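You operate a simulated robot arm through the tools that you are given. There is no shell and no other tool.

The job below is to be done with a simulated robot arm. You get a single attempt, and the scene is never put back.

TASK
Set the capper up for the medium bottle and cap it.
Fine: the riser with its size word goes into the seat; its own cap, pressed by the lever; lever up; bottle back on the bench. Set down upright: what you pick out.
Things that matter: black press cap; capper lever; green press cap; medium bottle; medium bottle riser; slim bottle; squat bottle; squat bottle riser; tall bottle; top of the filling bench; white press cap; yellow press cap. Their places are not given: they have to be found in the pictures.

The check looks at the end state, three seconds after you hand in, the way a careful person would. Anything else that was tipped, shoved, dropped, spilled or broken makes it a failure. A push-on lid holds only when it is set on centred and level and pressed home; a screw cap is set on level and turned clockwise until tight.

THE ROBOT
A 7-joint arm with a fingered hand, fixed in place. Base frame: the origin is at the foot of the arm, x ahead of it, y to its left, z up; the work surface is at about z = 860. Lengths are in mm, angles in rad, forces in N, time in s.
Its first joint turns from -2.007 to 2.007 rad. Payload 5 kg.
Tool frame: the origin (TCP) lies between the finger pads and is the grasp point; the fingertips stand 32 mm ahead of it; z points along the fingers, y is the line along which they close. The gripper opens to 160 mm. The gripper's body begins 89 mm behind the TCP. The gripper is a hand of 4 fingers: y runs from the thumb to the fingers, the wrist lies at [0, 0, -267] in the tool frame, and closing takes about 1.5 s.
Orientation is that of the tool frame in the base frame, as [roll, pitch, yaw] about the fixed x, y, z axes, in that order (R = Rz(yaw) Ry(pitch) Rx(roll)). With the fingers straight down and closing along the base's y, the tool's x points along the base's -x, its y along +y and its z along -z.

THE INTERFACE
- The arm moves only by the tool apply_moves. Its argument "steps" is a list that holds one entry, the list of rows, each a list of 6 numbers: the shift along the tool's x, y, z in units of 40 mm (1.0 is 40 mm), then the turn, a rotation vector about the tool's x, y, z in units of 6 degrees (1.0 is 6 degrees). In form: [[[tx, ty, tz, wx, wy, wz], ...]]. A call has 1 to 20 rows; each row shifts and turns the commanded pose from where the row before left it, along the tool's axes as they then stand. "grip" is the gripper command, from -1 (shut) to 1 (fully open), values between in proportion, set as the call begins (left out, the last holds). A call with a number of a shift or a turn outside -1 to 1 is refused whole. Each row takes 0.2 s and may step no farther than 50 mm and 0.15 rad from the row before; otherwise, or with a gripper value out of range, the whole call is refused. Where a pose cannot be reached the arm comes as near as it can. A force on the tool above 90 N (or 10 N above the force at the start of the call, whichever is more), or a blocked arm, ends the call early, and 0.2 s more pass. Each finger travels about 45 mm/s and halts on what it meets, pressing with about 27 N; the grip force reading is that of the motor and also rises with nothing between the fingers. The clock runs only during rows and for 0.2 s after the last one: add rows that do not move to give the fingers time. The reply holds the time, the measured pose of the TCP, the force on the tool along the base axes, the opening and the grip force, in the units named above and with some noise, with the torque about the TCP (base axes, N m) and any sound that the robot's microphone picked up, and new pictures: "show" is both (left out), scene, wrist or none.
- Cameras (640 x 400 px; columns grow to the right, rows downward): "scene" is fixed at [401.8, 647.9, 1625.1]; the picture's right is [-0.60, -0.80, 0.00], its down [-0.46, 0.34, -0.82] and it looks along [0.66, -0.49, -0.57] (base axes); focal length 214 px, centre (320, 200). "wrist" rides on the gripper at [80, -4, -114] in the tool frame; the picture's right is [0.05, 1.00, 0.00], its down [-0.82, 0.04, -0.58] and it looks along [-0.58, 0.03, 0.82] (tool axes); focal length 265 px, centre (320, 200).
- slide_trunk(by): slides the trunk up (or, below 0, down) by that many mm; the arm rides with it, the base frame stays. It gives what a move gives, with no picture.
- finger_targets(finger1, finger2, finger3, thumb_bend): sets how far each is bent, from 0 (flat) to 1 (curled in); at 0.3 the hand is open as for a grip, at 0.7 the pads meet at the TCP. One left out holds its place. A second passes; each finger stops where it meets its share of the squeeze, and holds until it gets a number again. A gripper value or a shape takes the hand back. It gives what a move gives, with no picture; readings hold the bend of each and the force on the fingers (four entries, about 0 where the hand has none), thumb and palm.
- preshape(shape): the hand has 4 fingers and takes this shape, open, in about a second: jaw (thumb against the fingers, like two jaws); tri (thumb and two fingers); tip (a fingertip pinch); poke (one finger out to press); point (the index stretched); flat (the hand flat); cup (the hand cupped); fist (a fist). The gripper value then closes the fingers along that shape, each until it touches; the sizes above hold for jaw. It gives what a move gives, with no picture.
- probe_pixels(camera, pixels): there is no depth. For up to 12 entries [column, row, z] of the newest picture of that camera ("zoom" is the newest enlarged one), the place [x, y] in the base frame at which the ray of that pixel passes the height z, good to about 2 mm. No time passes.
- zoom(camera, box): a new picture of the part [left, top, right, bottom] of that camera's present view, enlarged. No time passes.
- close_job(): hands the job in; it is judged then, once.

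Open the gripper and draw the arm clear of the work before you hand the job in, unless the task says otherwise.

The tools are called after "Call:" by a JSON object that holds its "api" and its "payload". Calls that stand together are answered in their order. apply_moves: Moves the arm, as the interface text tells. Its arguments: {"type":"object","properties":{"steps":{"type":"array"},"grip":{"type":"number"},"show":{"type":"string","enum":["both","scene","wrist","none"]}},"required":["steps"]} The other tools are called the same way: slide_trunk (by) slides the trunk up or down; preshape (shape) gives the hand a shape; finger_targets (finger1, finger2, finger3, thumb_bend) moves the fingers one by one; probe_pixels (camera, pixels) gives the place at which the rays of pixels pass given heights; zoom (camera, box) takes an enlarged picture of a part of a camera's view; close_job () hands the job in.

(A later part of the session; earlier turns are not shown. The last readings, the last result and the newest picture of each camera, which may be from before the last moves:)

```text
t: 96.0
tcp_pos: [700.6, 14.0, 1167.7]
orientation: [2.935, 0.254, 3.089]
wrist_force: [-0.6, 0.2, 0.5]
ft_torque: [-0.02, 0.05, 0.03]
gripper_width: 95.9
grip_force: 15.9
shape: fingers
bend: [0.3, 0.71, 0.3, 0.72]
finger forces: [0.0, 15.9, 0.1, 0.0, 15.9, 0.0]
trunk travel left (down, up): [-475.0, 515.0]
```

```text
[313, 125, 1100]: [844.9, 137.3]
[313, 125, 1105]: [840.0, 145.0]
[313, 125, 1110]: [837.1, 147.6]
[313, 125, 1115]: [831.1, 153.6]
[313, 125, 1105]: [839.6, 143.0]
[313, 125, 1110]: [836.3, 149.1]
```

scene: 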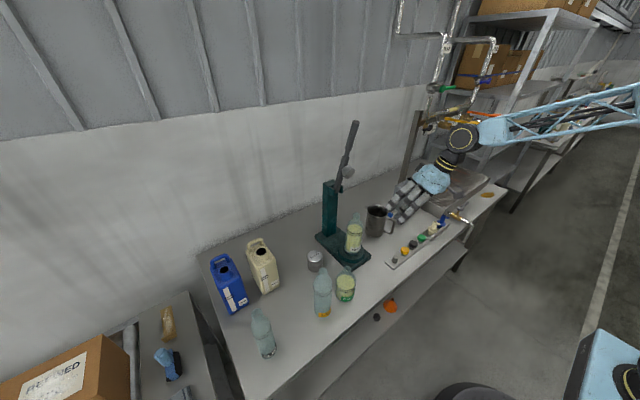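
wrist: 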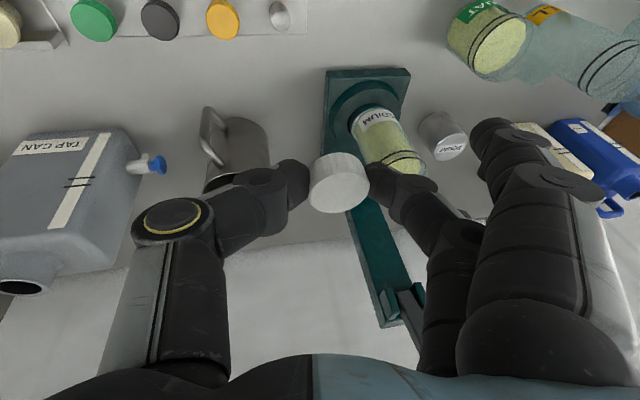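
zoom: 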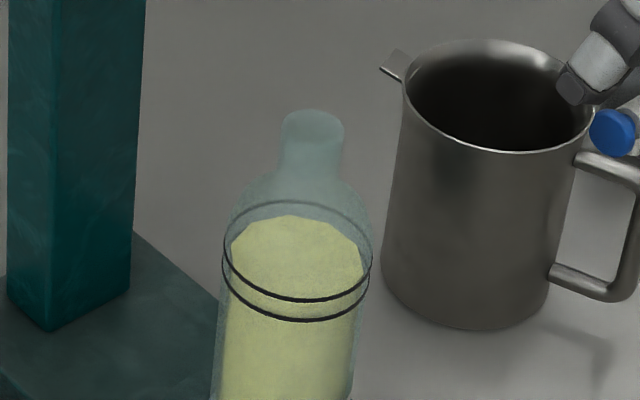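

The mouth centre is about (837.5,151,1110). I bring the cap to just in front of the bottle first (TCP (790,138.5,1160)), with its underside above mouth level.

Call:
{"api": "apply_moves", "payload": {"steps": [[[-0.4875, 0.7525, 0.34, 0, 0, 0], [-0.4875, 0.7525, 0.34, 0, 0, 0], [-0.4875, 0.7525, 0.34, 0, 0, 0], [-0.4875, 0.7525, 0.34, 0, 0, 0], [0, 0, 0, 0, 0, 0], [0, 0, 0, 0, 0, 0]]]}}

Call:
{"api": "zoom", "payload": {"camera": "scene", "box": [330, 170, 400, 240]}}

Call:
{"api": "zoom", "payload": {"camera": "wrist", "box": [280, 100, 400, 220]}}

```text
t: 97.4
tcp_pos: [790.1, 140.3, 1161.4]
orientation: [2.936, 0.254, 3.091]
wrist_force: [-0.5, -0.2, -0.1]
ft_torque: [0.06, -0.02, -0.01]
gripper_width: 96.0
grip_force: 16.2
shape: fingers
bend: [0.3, 0.71, 0.3, 0.72]
finger forces: [0.0, 16.0, 0.0, 0.0, 15.9, 0.0]
trunk travel left (down, up): [-475.0, 515.0]
```

scene: 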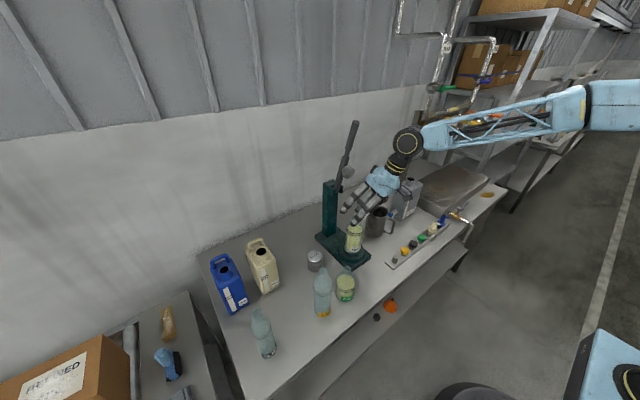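
wrist: 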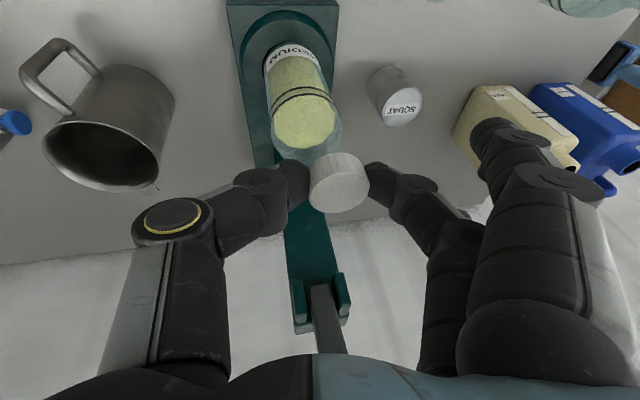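

```text
5.71 times, centred on (365, 205) of scene
```

zoom: 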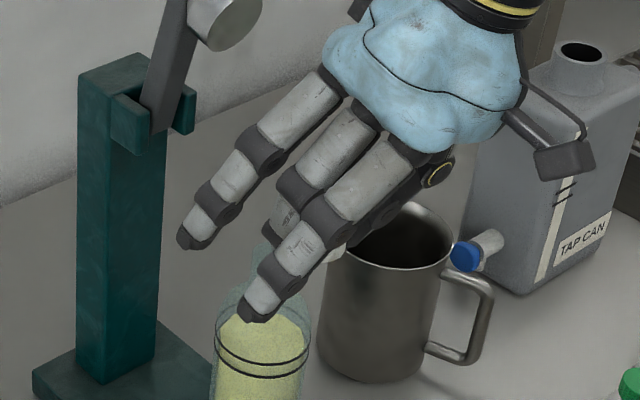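

```text
3.33 times, centred on (340, 160) of wrist
```

zoom: 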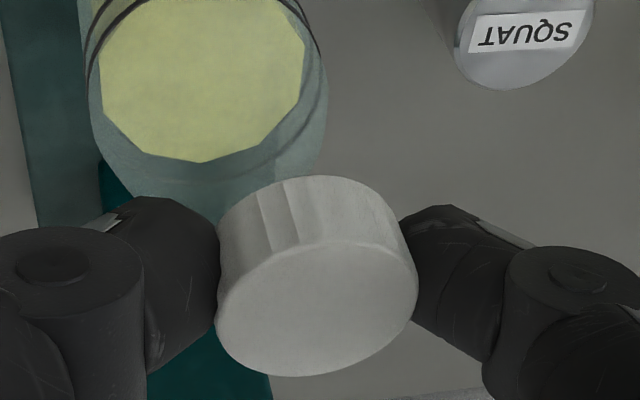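

Nothing is in the way; I move the cap the last 41 mm forward to over the mouth, still about 30 mm above it.

Call:
{"api": "apply_moves", "payload": {"steps": [[[-0.33, -0.015, 0.086, 0, 0, 0], [-0.33, -0.015, 0.086, 0, 0, 0], [-0.33, -0.015, 0.086, 0, 0, 0], [0, 0, 0, 0, 0, 0], [0, 0, 0, 0, 0, 0]]]}}

Call:
{"api": "zoom", "payload": {"camera": "scene", "box": [330, 170, 400, 240]}}

Call:
{"api": "zoom", "payload": {"camera": "wrist", "box": [260, 80, 400, 220]}}

```text
t: 98.6
tcp_pos: [831.2, 136.9, 1161.4]
orientation: [2.936, 0.255, 3.09]
wrist_force: [-0.9, 0.5, 0.0]
ft_torque: [0.02, 0.04, 0.03]
gripper_width: 95.9
grip_force: 15.7
shape: fingers
bend: [0.3, 0.71, 0.3, 0.72]
finger forces: [0.0, 16.0, 0.1, 0.0, 15.9, 0.0]
trunk travel left (down, up): [-475.0, 515.0]
```

scene: 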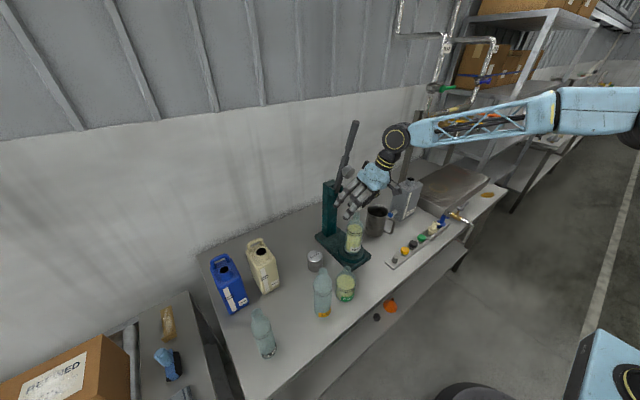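
wrist: 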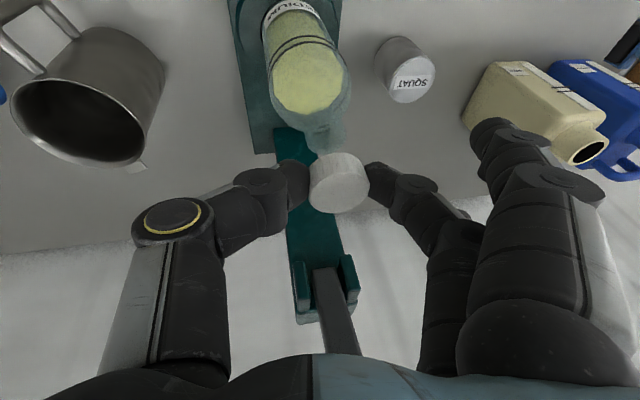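

```text
5.71 times, centred on (365, 205) of scene
```

zoom: 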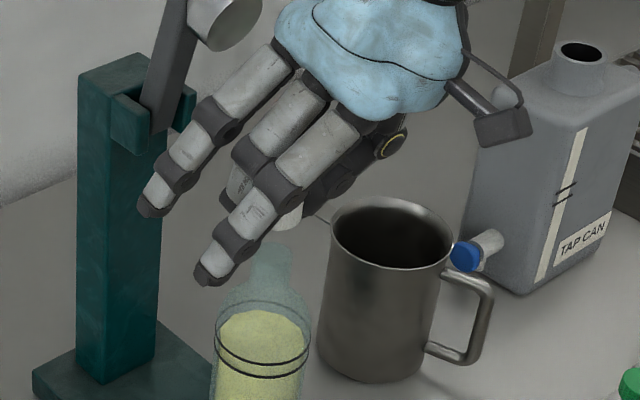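

```text
2.86 times, centred on (330, 150) of wrist
```

zoom: 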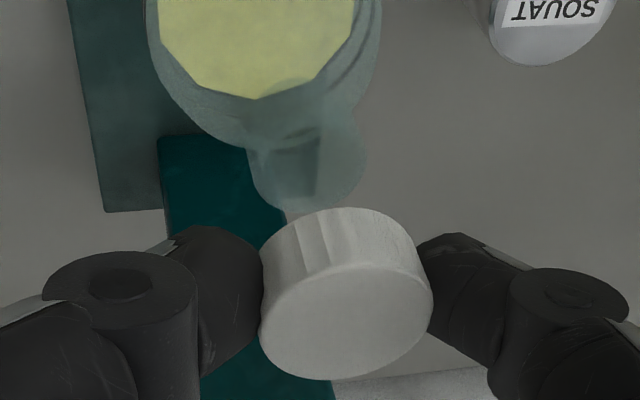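

Comparing predicted and observed pixels for both cap and mouth, they share the same bias and agree to about 1 mm. I lower the cap 26 mm, to a few mm above the mouth, with +1 mm in y.

Call:
{"api": "apply_moves", "payload": {"steps": [[[0.083, -0.0525, 0.31, 0, 0, 0], [0.083, -0.0525, 0.31, 0, 0, 0], [0, 0, 0, 0, 0, 0], [0, 0, 0, 0, 0, 0]]]}}

Call:
{"api": "zoom", "payload": {"camera": "wrist", "box": [280, 100, 400, 220]}}

Call:
{"api": "zoom", "payload": {"camera": "scene", "box": [340, 190, 380, 230]}}

```text
t: 99.6
tcp_pos: [831.4, 139.5, 1134.8]
orientation: [2.935, 0.254, 3.093]
wrist_force: [0.9, -0.1, 0.7]
ft_torque: [0.01, 0.0, -0.01]
gripper_width: 95.7
grip_force: 15.7
shape: fingers
bend: [0.3, 0.71, 0.3, 0.72]
finger forces: [0.0, 16.0, 0.0, 0.0, 15.9, 0.1]
trunk travel left (down, up): [-475.0, 515.0]
```

scene: 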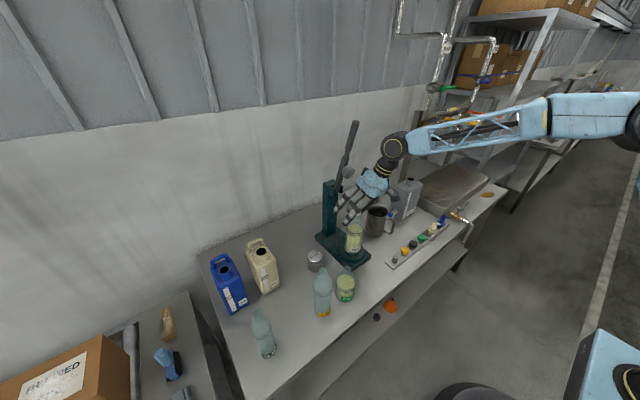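
wrist: 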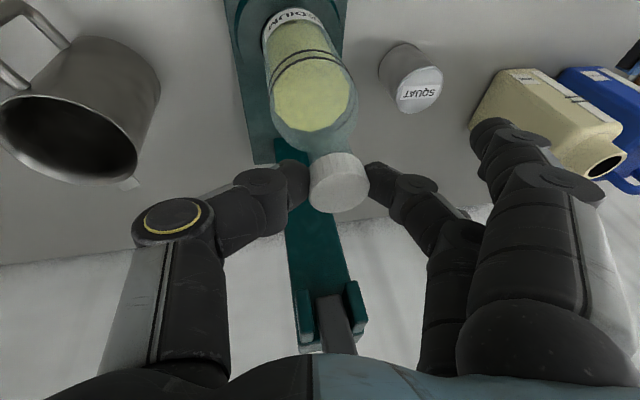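

```text
3.33 times, centred on (340, 160) of wrist
```

zoom: 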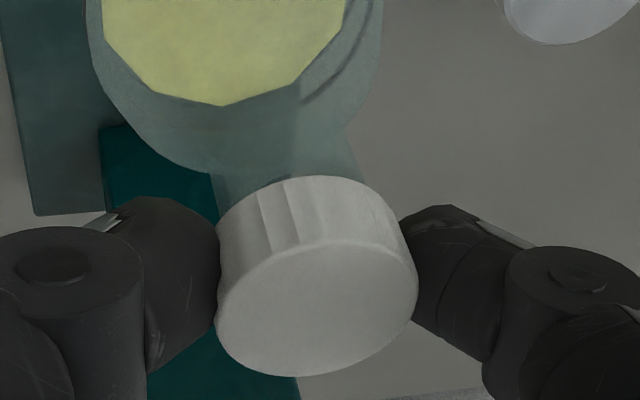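

```text
10.00 times, centred on (360, 210) of scene
```

zoom: 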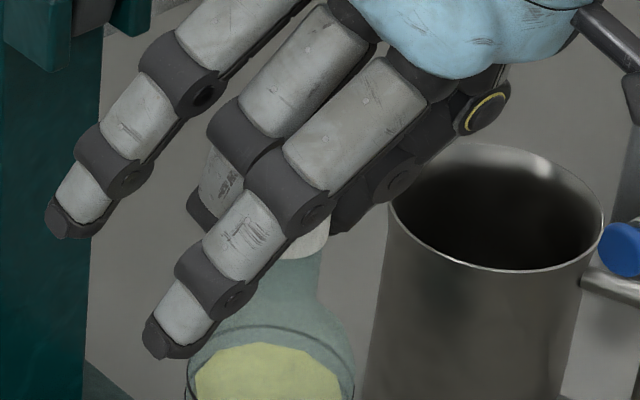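

The neck emerges centred under the cap in the wrist view. I lower in small steps and watch the force.

Call:
{"api": "apply_moves", "payload": {"steps": [[[0.0254, -0.02, 0.0947, 0, 0, 0], [0, 0, 0, 0, 0, 0]]], "show": "none"}}

Call:
{"api": "apply_moves", "payload": {"steps": [[[0.019, -0.015, 0.071, 0, 0, 0], [0, 0, 0, 0, 0, 0]]], "show": "none"}}

```text
t: 100.2
tcp_pos: [830.6, 139.1, 1130.8]
orientation: [2.934, 0.256, 3.09]
wrist_force: [-0.4, 0.6, 0.2]
ft_torque: [0.01, 0.03, -0.01]
gripper_width: 95.8
grip_force: 15.9
shape: fingers
bend: [0.3, 0.71, 0.3, 0.72]
finger forces: [0.1, 16.0, 0.0, 0.0, 15.9, 0.0]
trunk travel left (down, up): [-475.0, 515.0]
```

```text
t: 100.8
tcp_pos: [830.5, 138.0, 1129.0]
orientation: [2.936, 0.257, 3.089]
wrist_force: [-0.5, 0.5, 5.1]
ft_torque: [0.11, 0.01, -0.03]
gripper_width: 95.3
grip_force: 16.3
shape: fingers
bend: [0.3, 0.71, 0.3, 0.72]
finger forces: [0.1, 16.2, 0.0, 0.0, 16.2, 0.0]
trunk travel left (down, up): [-475.0, 515.0]
```

First contact at z=1129 (5 N), slightly toward −x/+y of the cap's centre. I look at it closely.

Call:
{"api": "zoom", "payload": {"camera": "wrist", "box": [280, 110, 400, 220]}}

Call:
{"api": "zoom", "payload": {"camera": "scene", "box": [345, 200, 375, 230]}}

```text
3.64 times, centred on (340, 165) of wrist
```

zoom: 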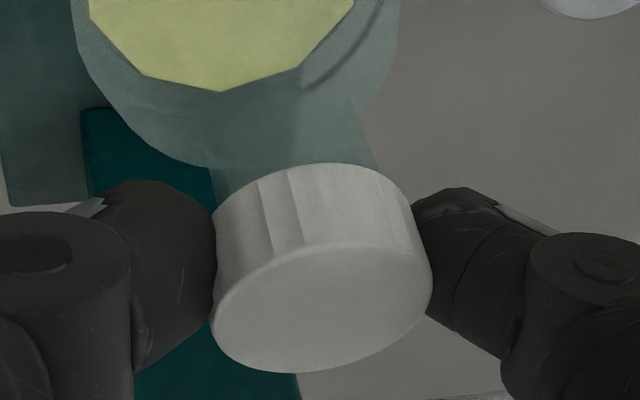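

```text
13.33 times, centred on (360, 215) of scene
```

zoom: 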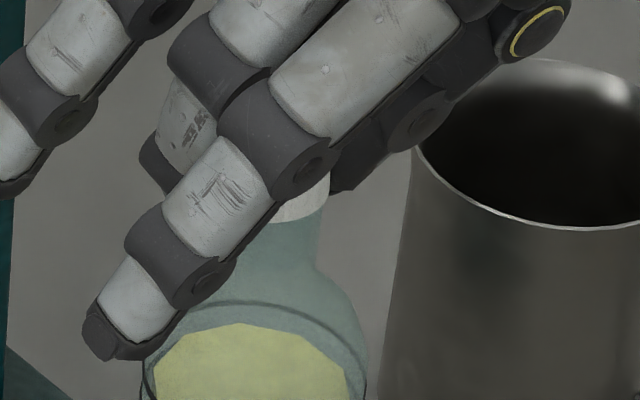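

Scene and wrist views together say the cap should go about 4 mm in −x and 0.8 mm in +y, which agrees with the contact side. I lift 4 mm, shift, and check again.

Call:
{"api": "apply_moves", "payload": {"steps": [[[-0.0254, 0.02, -0.0947, 0, 0, 0], [0.0977, 0.02, -0.022, 0, 0, 0], [0, 0, 0, 0, 0, 0], [0, 0, 0, 0, 0, 0]]], "show": "none"}}

Call:
{"api": "zoom", "payload": {"camera": "wrist", "box": [280, 110, 400, 220]}}

Call:
{"api": "zoom", "payload": {"camera": "scene", "box": [350, 205, 370, 225]}}

```text
t: 101.8
tcp_pos: [828.8, 139.7, 1131.9]
orientation: [2.936, 0.254, 3.089]
wrist_force: [-0.3, 0.5, -0.7]
ft_torque: [0.01, 0.02, -0.04]
gripper_width: 95.2
grip_force: 15.8
shape: fingers
bend: [0.3, 0.71, 0.3, 0.72]
finger forces: [0.0, 16.1, 0.2, 0.0, 16.2, 0.1]
trunk travel left (down, up): [-475.0, 515.0]
```

```text
3.64 times, centred on (340, 165) of wrist
```

zoom: 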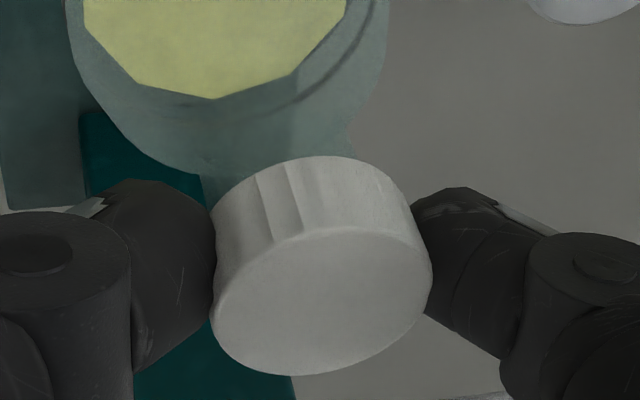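

```text
16.00 times, centred on (360, 215) of scene
```

zoom: 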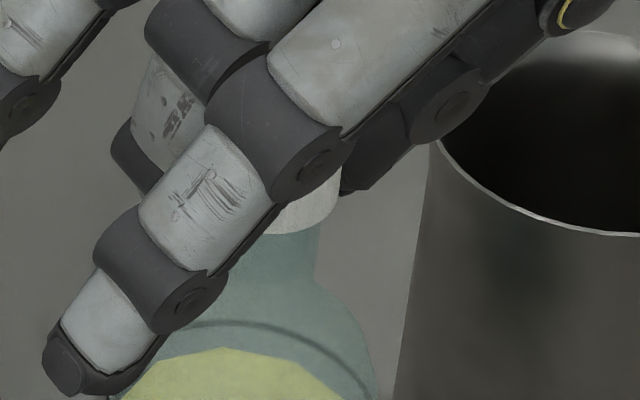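

In the scene view the cap is now centred on the neck; the wrist view suggests 1 mm back in y. I apply that and lower in small steps.

Call:
{"api": "apply_moves", "payload": {"steps": [[[0.0, -0.025, 0.0, 0, 0, 0], [0.0127, -0.01, 0.0474, 0, 0, 0], [0, 0, 0, 0, 0, 0]]], "show": "none"}}

Call:
{"api": "apply_moves", "payload": {"steps": [[[0.0127, -0.01, 0.0474, 0, 0, 0], [0, 0, 0, 0, 0, 0]]], "show": "none"}}

```text
t: 102.6
tcp_pos: [827.9, 139.2, 1131.0]
orientation: [2.936, 0.255, 3.089]
wrist_force: [0.3, -0.4, 0.9]
ft_torque: [0.01, -0.01, -0.01]
gripper_width: 95.0
grip_force: 16.5
shape: fingers
bend: [0.3, 0.71, 0.3, 0.72]
finger forces: [0.0, 16.1, 0.0, 0.1, 16.1, 0.1]
trunk travel left (down, up): [-475.0, 515.0]
```

```text
t: 103.2
tcp_pos: [828.0, 139.3, 1127.3]
orientation: [2.937, 0.254, 3.09]
wrist_force: [0.2, -0.9, 0.4]
ft_torque: [-0.03, 0.02, -0.01]
gripper_width: 95.2
grip_force: 15.8
shape: fingers
bend: [0.3, 0.71, 0.3, 0.72]
finger forces: [0.0, 16.1, 0.0, 0.0, 16.2, 0.0]
trunk travel left (down, up): [-475.0, 515.0]
```

No contact yet at 1127, lower than the earlier contact height, which suggests the cap is slipping over the mouth. I continue down in 2 mm steps.

Call:
{"api": "apply_moves", "payload": {"steps": [[[0.0127, -0.01, 0.0474, 0, 0, 0], [0, 0, 0, 0, 0, 0]]], "show": "none"}}

Call:
{"api": "apply_moves", "payload": {"steps": [[[0.0127, -0.01, 0.0474, 0, 0, 0], [0, 0, 0, 0, 0, 0]]], "show": "none"}}

```text
t: 103.8
tcp_pos: [827.3, 140.3, 1125.4]
orientation: [2.935, 0.254, 3.088]
wrist_force: [0.5, -0.7, -0.6]
ft_torque: [-0.03, 0.0, 0.0]
gripper_width: 95.1
grip_force: 16.2
shape: fingers
bend: [0.3, 0.71, 0.3, 0.72]
finger forces: [0.0, 16.0, 0.0, 0.1, 16.3, 0.0]
trunk travel left (down, up): [-475.0, 515.0]
```

```text
t: 104.4
tcp_pos: [826.7, 139.6, 1124.2]
orientation: [2.937, 0.256, 3.091]
wrist_force: [0.4, 0.2, 0.3]
ft_torque: [0.0, 0.01, 0.0]
gripper_width: 95.2
grip_force: 16.5
shape: fingers
bend: [0.3, 0.71, 0.3, 0.72]
finger forces: [0.0, 16.2, 0.0, 0.1, 16.1, 0.0]
trunk travel left (down, up): [-475.0, 515.0]
```

Still free at 1124: the skirt is around the mouth. I continue until it rests.

Call:
{"api": "apply_moves", "payload": {"steps": [[[0.0127, -0.01, 0.0474, 0, 0, 0], [0, 0, 0, 0, 0, 0]]], "show": "none"}}

Call:
{"api": "apply_moves", "payload": {"steps": [[[0.0127, -0.01, 0.0474, 0, 0, 0], [0, 0, 0, 0, 0, 0]]], "show": "wrist"}}

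Call:
{"api": "zoom", "payload": {"camera": "scene", "box": [345, 200, 375, 230]}}

```text
t: 105.0
tcp_pos: [827.0, 138.2, 1123.5]
orientation: [2.935, 0.253, 3.091]
wrist_force: [0.4, -0.5, 0.2]
ft_torque: [0.01, -0.03, -0.03]
gripper_width: 95.3
grip_force: 15.5
shape: fingers
bend: [0.3, 0.71, 0.3, 0.72]
finger forces: [0.1, 16.2, 0.0, 0.1, 16.1, 0.1]
trunk travel left (down, up): [-475.0, 515.0]
```

```text
t: 105.6
tcp_pos: [827.9, 137.1, 1121.2]
orientation: [2.935, 0.255, 3.091]
wrist_force: [0.5, 1.0, 0.3]
ft_torque: [-0.02, 0.0, -0.01]
gripper_width: 95.0
grip_force: 16.0
shape: fingers
bend: [0.3, 0.71, 0.3, 0.72]
finger forces: [0.0, 16.1, 0.1, 0.1, 16.1, 0.0]
trunk travel left (down, up): [-475.0, 515.0]
```

wrist: 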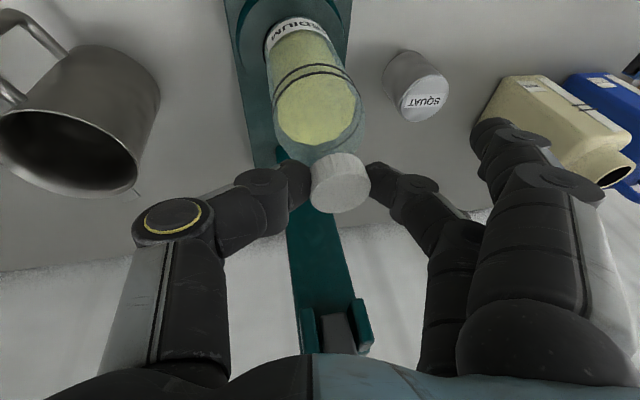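

```text
13.33 times, centred on (360, 215) of scene
```

zoom: 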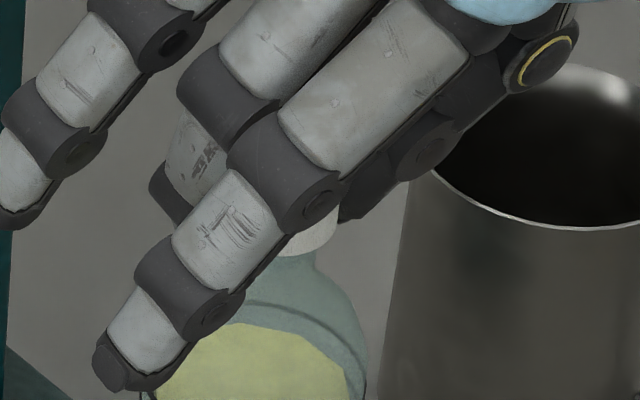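

The cap is about 8 mm down over the mouth with no load. A few more small steps until it rests.

Call:
{"api": "apply_moves", "payload": {"steps": [[[0.0127, -0.01, 0.0474, 0, 0, 0], [0, 0, 0, 0, 0, 0]]], "show": "none"}}

Call:
{"api": "apply_moves", "payload": {"steps": [[[0.0127, -0.01, 0.0474, 0, 0, 0], [0, 0, 0, 0, 0, 0]]], "show": "none"}}

Call:
{"api": "zoom", "payload": {"camera": "wrist", "box": [270, 100, 410, 220]}}

```text
t: 106.2
tcp_pos: [827.1, 137.5, 1118.2]
orientation: [2.934, 0.255, 3.088]
wrist_force: [-0.1, 0.0, -0.6]
ft_torque: [0.01, -0.03, 0.03]
gripper_width: 95.1
grip_force: 15.8
shape: fingers
bend: [0.3, 0.71, 0.3, 0.72]
finger forces: [0.0, 16.1, 0.0, 0.0, 16.0, 0.0]
trunk travel left (down, up): [-475.0, 515.0]
```

```text
t: 106.8
tcp_pos: [827.9, 138.9, 1117.9]
orientation: [2.936, 0.256, 3.091]
wrist_force: [0.2, -0.9, 5.3]
ft_torque: [0.09, -0.07, 0.01]
gripper_width: 95.0
grip_force: 16.3
shape: fingers
bend: [0.3, 0.71, 0.3, 0.72]
finger forces: [0.0, 16.2, 0.1, 0.0, 16.6, 0.0]
trunk travel left (down, up): [-475.0, 515.0]
```

```text
3.33 times, centred on (340, 160) of wrist
```

zoom: 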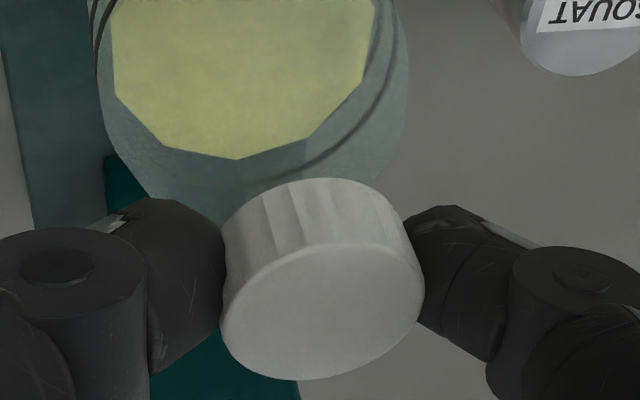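

The cap now rests on the bottle (5 N at 1118), skirt well over the mouth. I open finger 2 and the thumb.

Call:
{"api": "finger_targets", "payload": {"finger2": 0.3, "thumb_bend": 0.3}}

Call:
{"api": "apply_moves", "payload": {"steps": [[[0, 0, 0, 0, 0, 0]]]}}

Call:
{"api": "zoom", "payload": {"camera": "wrist", "box": [270, 80, 410, 220]}}

Call:
{"api": "zoom", "payload": {"camera": "scene", "box": [335, 190, 385, 240]}}

```text
t: 107.8
tcp_pos: [829.2, 138.0, 1116.5]
orientation: [2.937, 0.256, 3.089]
wrist_force: [0.3, -0.3, -0.4]
ft_torque: [0.0, 0.01, -0.02]
gripper_width: 170.4
grip_force: 0.1
shape: fingers
bend: [0.3, 0.3, 0.3, 0.3]
finger forces: [0.0, 0.1, 0.1, 0.0, 0.0, 0.0]
trunk travel left (down, up): [-475.0, 515.0]
```

```text
t: 108.2
tcp_pos: [827.5, 138.0, 1116.1]
orientation: [2.934, 0.254, 3.09]
wrist_force: [-0.3, -0.7, 0.1]
ft_torque: [-0.02, -0.01, -0.04]
gripper_width: 170.1
grip_force: 0.0
shape: fingers
bend: [0.3, 0.3, 0.3, 0.3]
finger forces: [0.0, 0.0, 0.0, 0.1, 0.1, 0.0]
trunk travel left (down, up): [-475.0, 515.0]
```

scene: 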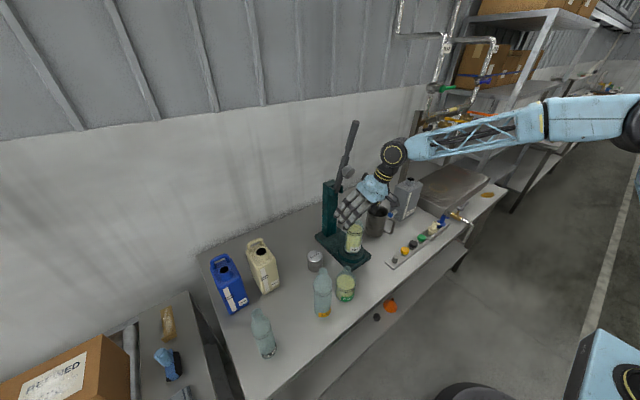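
wrist: 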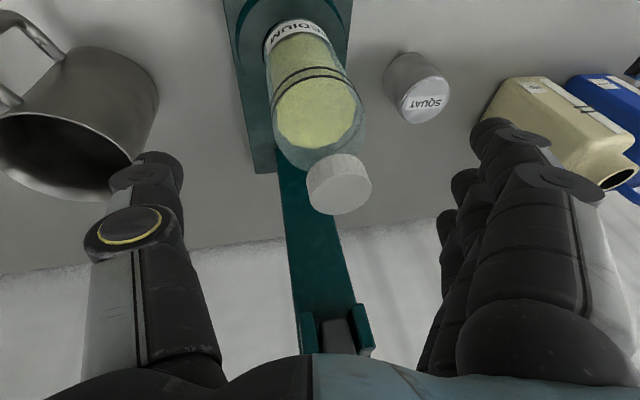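

```text
2.86 times, centred on (340, 150) of wrist
```

zoom: 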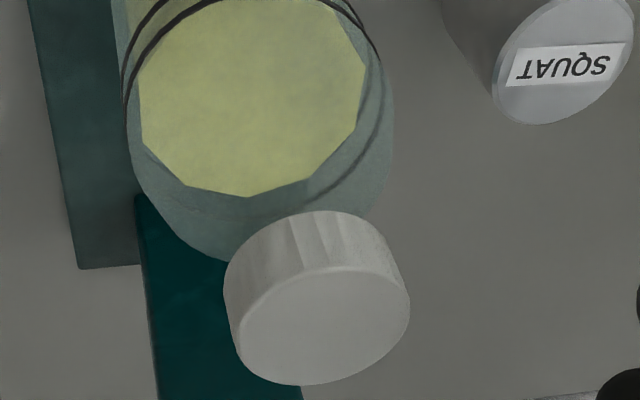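

```text
8.00 times, centred on (360, 215) of scene
```

zoom: 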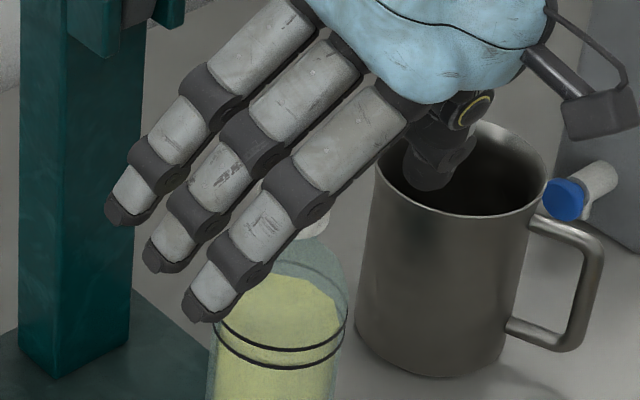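

The cap stays on the bottle. I draw the hand back and up, clear of the bottle, then look at the cap's seating.

Call:
{"api": "apply_moves", "payload": {"steps": [[[0.3, 0.075, -0.45, 0, 0, 0], [0.63, 0.075, -0.55, 0, 0, 0], [0.63, 0.075, -0.55, 0, 0, 0], [0.63, 0.075, -0.55, 0, 0, 0], [0.4, 0, -0.2, 0, 0, 0], [0, 0, 0, 0, 0, 0], [0, 0, 0, 0, 0, 0]]]}}

Call:
{"api": "zoom", "payload": {"camera": "scene", "box": [335, 190, 385, 240]}}

Call:
{"api": "zoom", "payload": {"camera": "wrist", "box": [240, 60, 400, 220]}}

```text
t: 109.8
tcp_pos: [704.4, 139.2, 1182.4]
orientation: [2.934, 0.255, 3.089]
wrist_force: [-0.1, -1.4, 0.4]
ft_torque: [0.03, 0.0, 0.0]
gripper_width: 170.2
grip_force: 0.0
shape: fingers
bend: [0.3, 0.3, 0.3, 0.3]
finger forces: [0.0, 0.0, 0.1, 0.0, 0.0, 0.0]
trunk travel left (down, up): [-475.0, 515.0]
```

scene: 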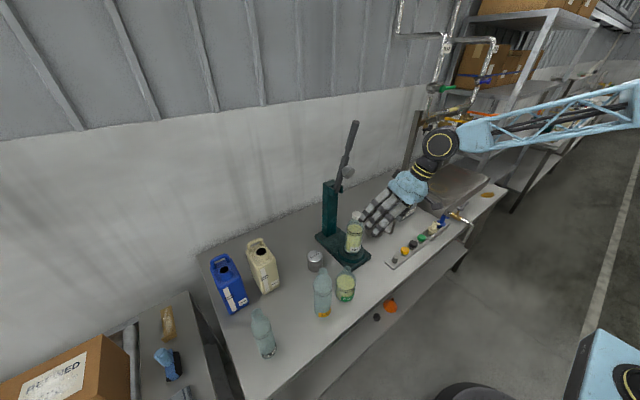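
wrist: 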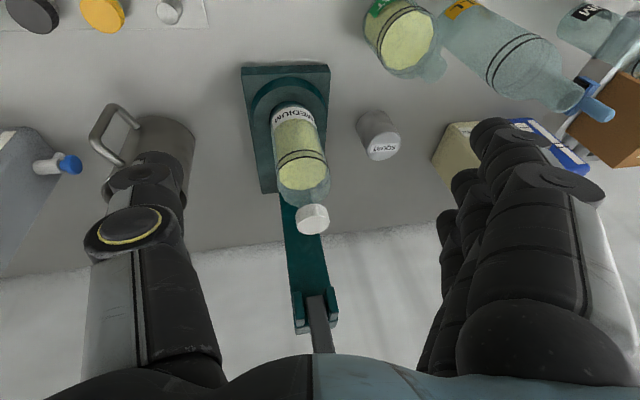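

```text
8.00 times, centred on (360, 215) of scene
```

zoom: 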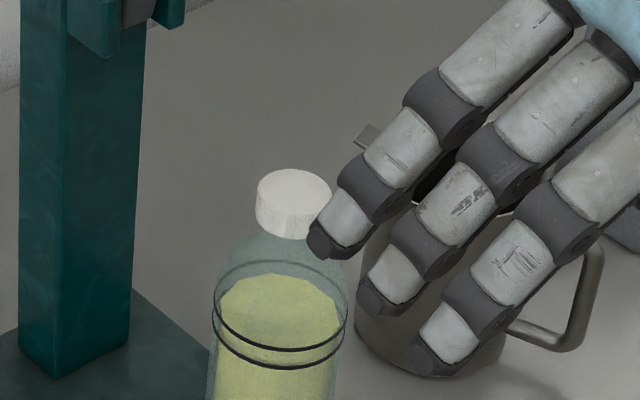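

```text
2.50 times, centred on (320, 140) of wrist
```

zoom: 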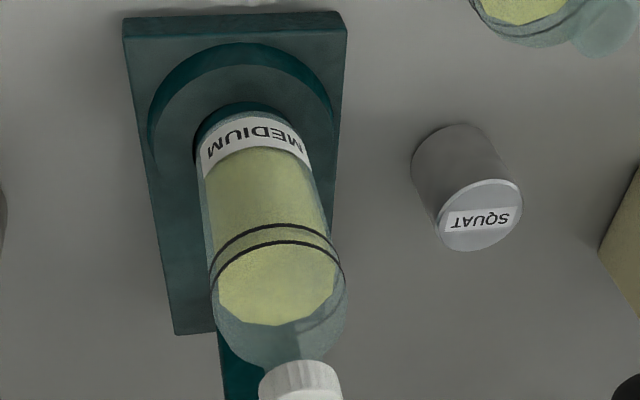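

The cap sits level and centred on the bottle. Now the lever: I probe its pivot, pad and handle points in the scene view to get its geometry.

Call:
{"api": "zoom", "payload": {"camera": "scene", "box": [315, 110, 375, 210]}}

Call:
{"api": "probe_pixels", "payload": {"camera": "scene", "pixels": [[338, 189, 1120], [338, 189, 1140], [338, 189, 1160], [355.5, 123, 1430], [355.5, 123, 1445], [355.5, 123, 1460], [348, 173, 1250], [348, 173, 1270], [348, 173, 1290], [347, 155, 1320], [347, 155, 1340]]}}

```text
4.00 times, centred on (345, 160) of scene
```

zoom: 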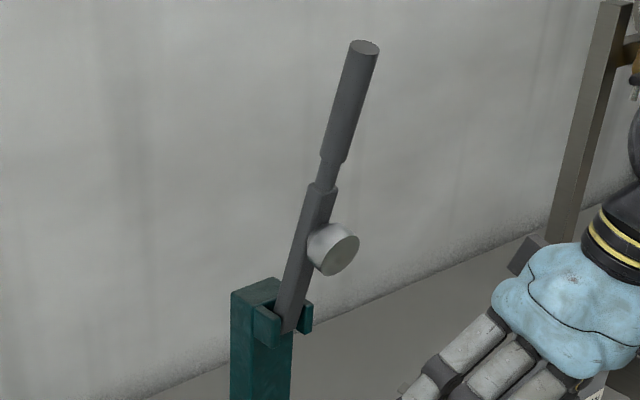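

```text
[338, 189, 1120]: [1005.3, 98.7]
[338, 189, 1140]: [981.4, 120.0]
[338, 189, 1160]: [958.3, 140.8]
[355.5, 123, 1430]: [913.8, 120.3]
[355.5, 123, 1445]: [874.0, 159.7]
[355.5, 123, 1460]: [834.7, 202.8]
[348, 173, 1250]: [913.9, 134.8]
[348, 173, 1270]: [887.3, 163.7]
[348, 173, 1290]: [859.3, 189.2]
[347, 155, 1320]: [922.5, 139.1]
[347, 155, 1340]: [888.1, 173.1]
```

Lever geometry in its plane y≈150: pivot about (950,1150), pad face near (899,1261), handle tip (883,1442). I straighten the hand, rise in front of the lever and tilt it to 75° so it points at the handle.

Call:
{"api": "apply_moves", "payload": {"steps": [[[0, 0, 0, 0.925, 0, -0.248], [0, 0, 0, 0.925, 0, -0.248], [-0.225, 0.047, -0.837, 0, 0, 0], [-0.225, 0.047, -0.837, 0, 0, 0], [-0.225, 0.047, -0.837, 0, 0, 0], [-0.225, 0.047, -0.837, 0, 0, 0], [-0.225, 0.047, -0.837, 0, 0, 0], [-0.225, 0.047, -0.837, 0, 0, 0], [0, 0, 0, 0, -1, 0], [0, 0, 0, 0, -1, 0], [0, 0, 0, 0, -1, 0], [0, 0, 0, 0, -1, 0], [0, 0, 0, 0, -1, 0], [0, 0, 0, 0, -1, 0], [0, 0, 0, 0, -1, 0], [0, 0, 0, 0, -1, 0], [0, 0, 0, 0, -1, 0], [0, 0, 0, 0, -1, 0], [0, 0, 0, 0, 0, 0]]], "grip": 0.0}}

```text
t: 113.8
tcp_pos: [704.0, 150.0, 1387.2]
orientation: [3.136, 1.308, 3.137]
wrist_force: [0.0, 0.7, 0.2]
ft_torque: [0.01, 0.01, -0.02]
gripper_width: 80.6
grip_force: 0.0
shape: jaw
bend: [0.72, 0.72, 0.72, 0.7]
finger forces: [0.1, 0.1, 0.0, 0.0, 0.0, 0.1]
trunk travel left (down, up): [-475.0, 515.0]
```

scene: 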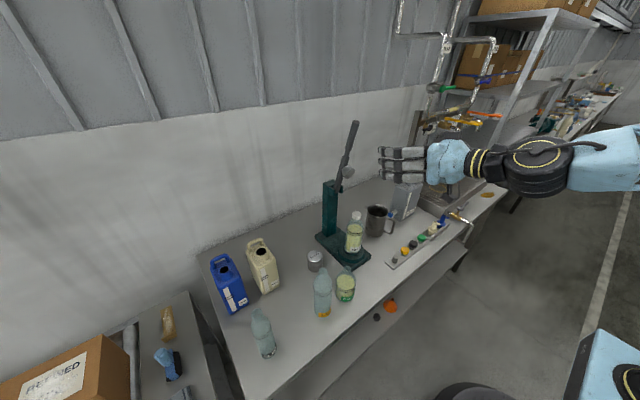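
wrist: 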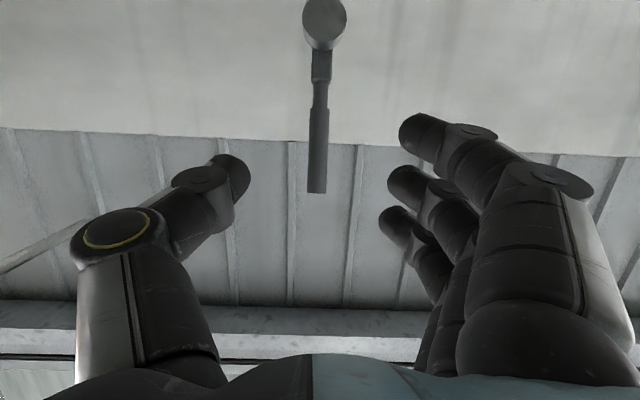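

The lever handle is straight ahead (cols 307–326, tip at row 193), y≈150.5. I advance so the handle lies between thumb and fingers near its tip, at z≈1400.

Call:
{"api": "apply_moves", "payload": {"steps": [[[-0.308, 0.003, 0.896, 0, 0, 0], [-0.308, 0.003, 0.896, 0, 0, 0], [-0.308, 0.003, 0.896, 0, 0, 0], [-0.308, 0.003, 0.896, 0, 0, 0], [0, 0, 0, 0, 0, 0], [0, 0, 0, 0, 0, 0]]]}}

```text
t: 115.2
tcp_pos: [853.5, 151.1, 1399.6]
orientation: [-3.137, 1.305, -3.136]
wrist_force: [-0.4, 0.3, -0.3]
ft_torque: [0.04, 0.05, -0.01]
gripper_width: 80.9
grip_force: 0.1
shape: jaw
bend: [0.72, 0.72, 0.72, 0.7]
finger forces: [0.1, 0.0, 0.0, 0.1, 0.1, 0.0]
trunk travel left (down, up): [-475.0, 515.0]
```

scene: 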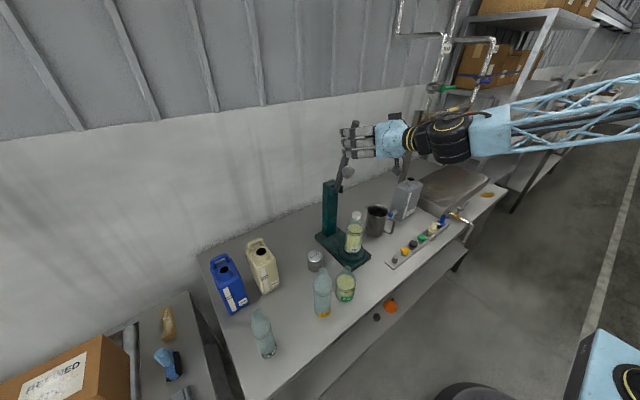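
wrist: 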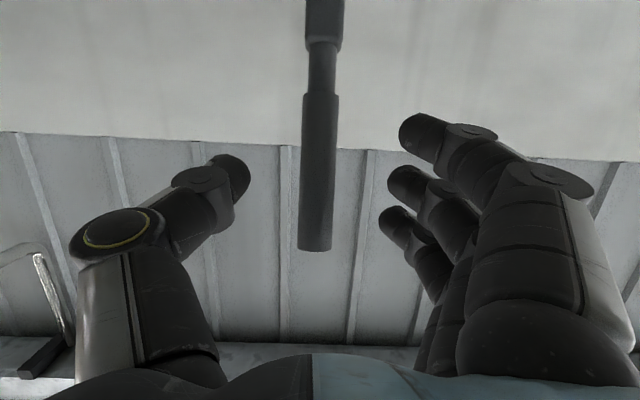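

Handle centred at col 318. I advance 45 mm more, so the handle lies just behind the pads' meeting point, and close on it.

Call:
{"api": "apply_moves", "payload": {"steps": [[[-0.146, 0, 0.545, 0, 0, 0], [-0.146, 0, 0.545, 0, 0, 0], [0, 0, 0, 0, 0, 0]]], "show": "none"}}

Call:
{"api": "apply_moves", "payload": {"steps": [[[0, 0, 0, 0, 0, 0], [0, 0, 0, 0, 0, 0], [0, 0, 0, 0, 0, 0], [0, 0, 0, 0, 0, 0], [0, 0, 0, 0, 0, 0], [0, 0, 0, 0, 0, 0], [0, 0, 0, 0, 0, 0]]], "grip": -1}}

Call:
{"api": "zoom", "payload": {"camera": "scene", "box": [310, 100, 400, 200]}}

```text
t: 116.0
tcp_pos: [900.0, 149.9, 1398.6]
orientation: [-3.138, 1.307, -3.137]
wrist_force: [0.3, 0.2, 0.5]
ft_torque: [0.0, -0.01, 0.0]
gripper_width: 80.8
grip_force: 0.1
shape: jaw
bend: [0.72, 0.72, 0.72, 0.7]
finger forces: [0.0, 0.1, 0.0, 0.1, 0.0, 0.0]
trunk travel left (down, up): [-475.0, 515.0]
```

```text
t: 117.6
tcp_pos: [900.3, 149.3, 1397.6]
orientation: [-3.139, 1.308, -3.137]
wrist_force: [0.4, -1.4, -0.7]
ft_torque: [0.29, 0.02, 0.09]
gripper_width: 0.2
grip_force: 27.4
shape: jaw
bend: [0.71, 0.64, 0.69, 0.71]
finger forces: [7.7, 0.0, 0.1, 0.0, 0.8, 0.0]
trunk travel left (down, up): [-475.0, 515.0]
```

scene: 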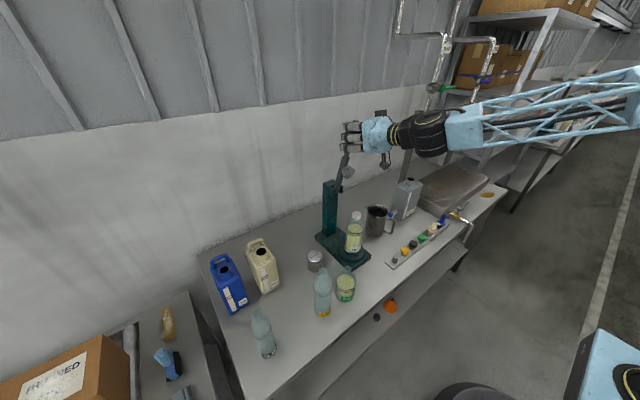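
wrist: 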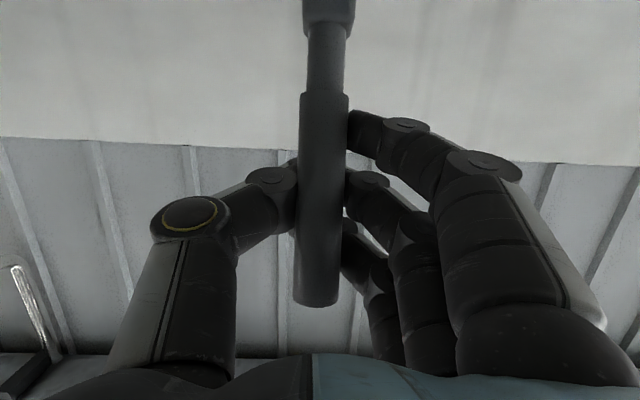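

```text
4.00 times, centred on (355, 150) of scene
```

zoom: 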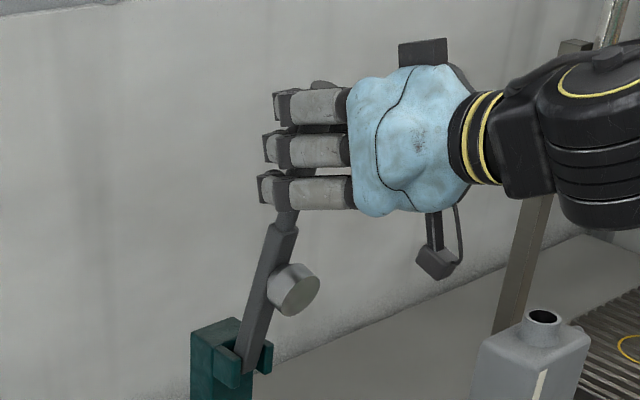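

The fingers have closed beyond the handle, so it is hooked in a cage of fingers and thumb. I pull it forward along its arc, first two small steps to feel the force.

Call:
{"api": "apply_moves", "payload": {"steps": [[[0.28, 0, -0.477, 0, -0.333, 0], [0.302, 0, -0.464, 0, -0.333, 0], [0, 0, 0, 0, 0, 0]]]}}

Call:
{"api": "zoom", "payload": {"camera": "scene", "box": [310, 100, 400, 240]}}

```text
t: 118.4
tcp_pos: [856.2, 151.9, 1381.5]
orientation: [-3.133, 1.378, -3.133]
wrist_force: [0.8, 2.8, -2.4]
ft_torque: [0.27, -0.02, 0.1]
gripper_width: 0.2
grip_force: 26.9
shape: jaw
bend: [0.71, 0.64, 0.69, 0.71]
finger forces: [7.5, 0.0, 0.0, 0.1, 4.3, 0.0]
trunk travel left (down, up): [-475.0, 515.0]
```

scene: 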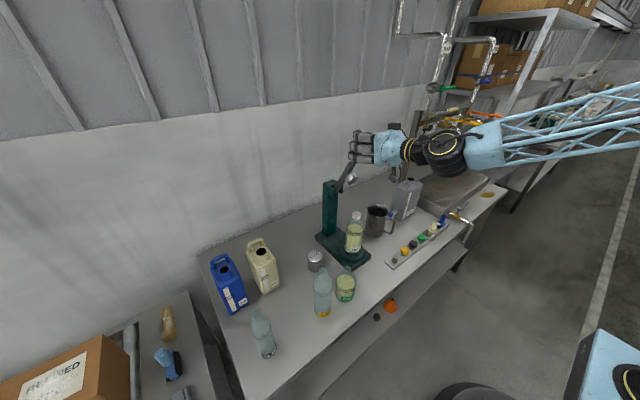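
wrist: 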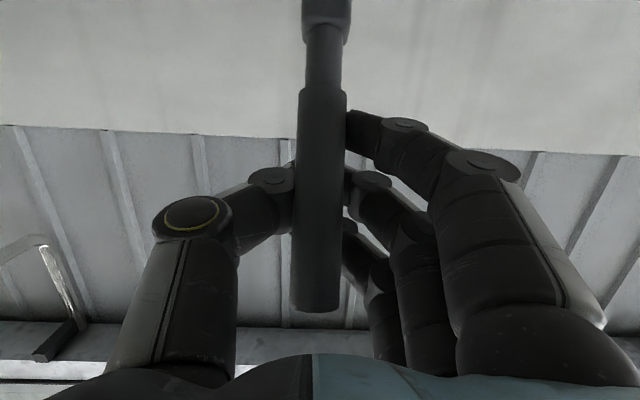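

```text
2.86 times, centred on (355, 170) of scene
```

zoom: 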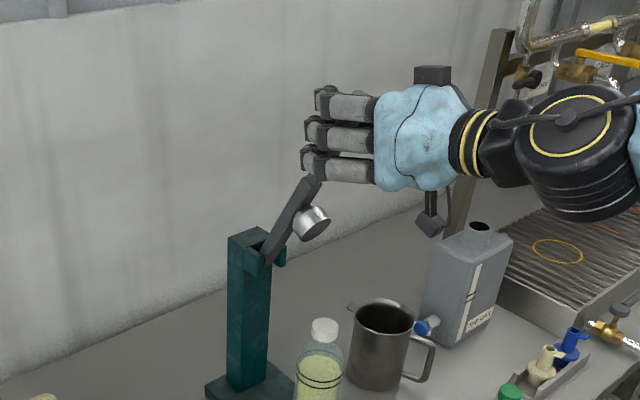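

The lever follows with hardly any force. I continue along the arc.

Call:
{"api": "apply_moves", "payload": {"steps": [[[0.329, 0, -0.448, 0, -0.333, 0], [0.351, 0, -0.428, 0, -0.333, 0], [0.373, 0, -0.41, 0, -0.333, 0], [0, 0, 0, 0, 0, 0]]]}}

Call:
{"api": "zoom", "payload": {"camera": "scene", "box": [310, 100, 400, 240]}}

```text
t: 119.4
tcp_pos: [798.6, 150.5, 1349.7]
orientation: [-3.129, 1.484, -3.127]
wrist_force: [-0.3, 0.2, 0.5]
ft_torque: [-0.01, -0.04, 0.01]
gripper_width: 0.0
grip_force: 26.3
shape: jaw
bend: [0.73, 0.64, 0.69, 0.71]
finger forces: [0.1, 0.0, 0.0, 0.1, 0.0, 0.0]
trunk travel left (down, up): [-475.0, 515.0]
```

scene: 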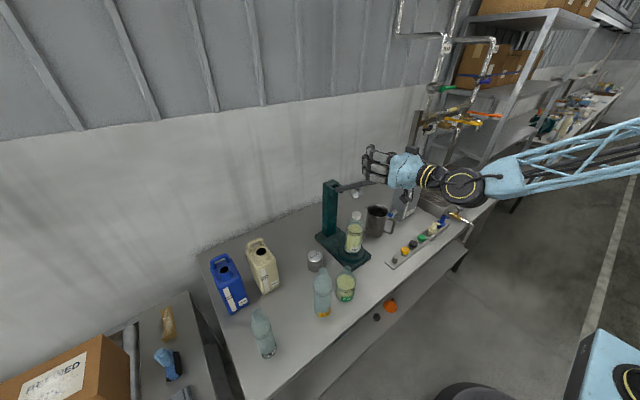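
wrist: 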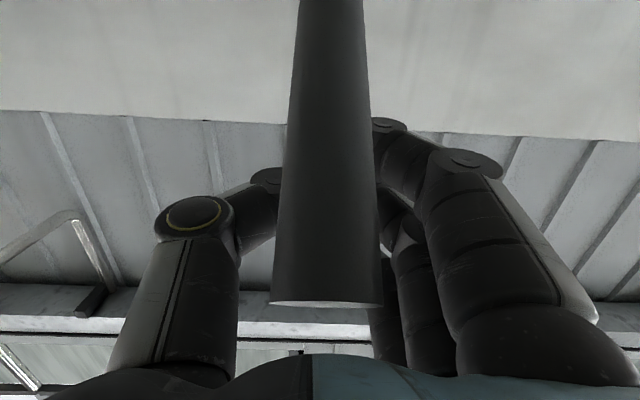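

```text
2.86 times, centred on (355, 170) of scene
```

zoom: 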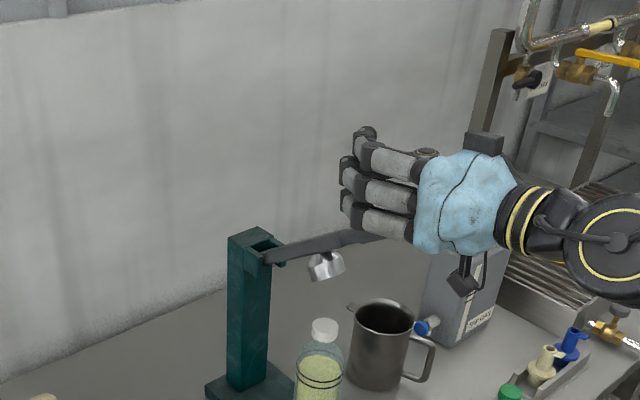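

The lever has swung ahead of the hook and lies toward the palm. I wait a moment to see whether it stays there by itself.

Call:
{"api": "apply_moves", "payload": {"steps": [[[0, 0, 0, 0, 0, 0], [0, 0, 0, 0, 0, 0], [0, 0, 0, 0, 0, 0]]]}}

Call:
{"api": "zoom", "payload": {"camera": "scene", "box": [310, 130, 400, 240]}}

```text
t: 120.2
tcp_pos: [798.4, 151.1, 1350.3]
orientation: [-3.13, 1.483, -3.128]
wrist_force: [-0.4, -0.1, 0.0]
ft_torque: [0.01, -0.08, -0.03]
gripper_width: 0.1
grip_force: 26.9
shape: jaw
bend: [0.73, 0.64, 0.69, 0.71]
finger forces: [0.0, 0.1, 0.0, 0.0, 0.0, 0.9]
trunk travel left (down, up): [-475.0, 515.0]
```

scene: 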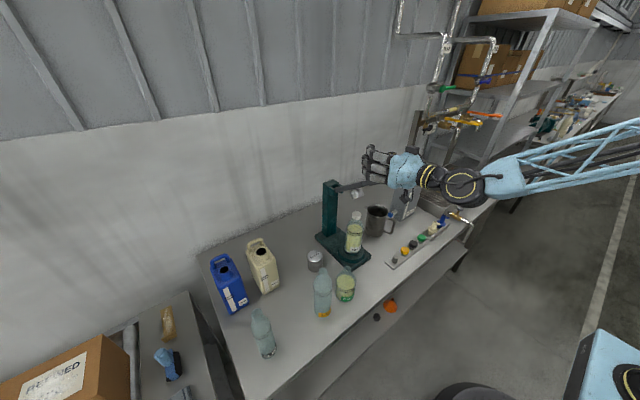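
wrist: 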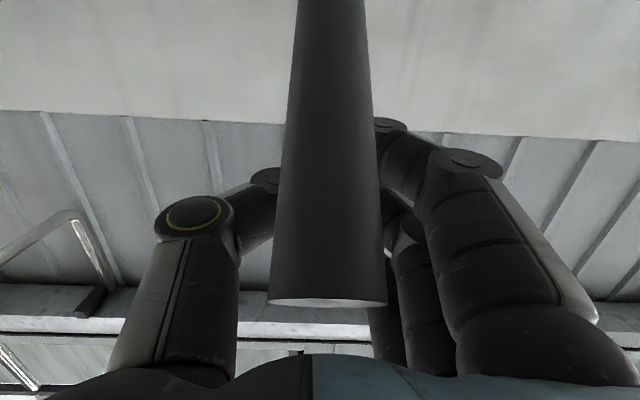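

```text
3.64 times, centred on (355, 185) of scene
```

zoom: 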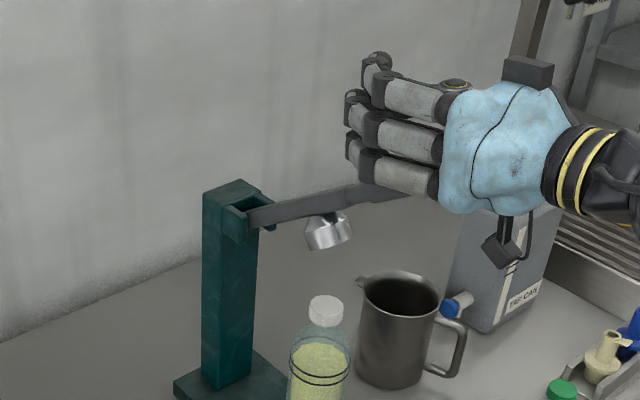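

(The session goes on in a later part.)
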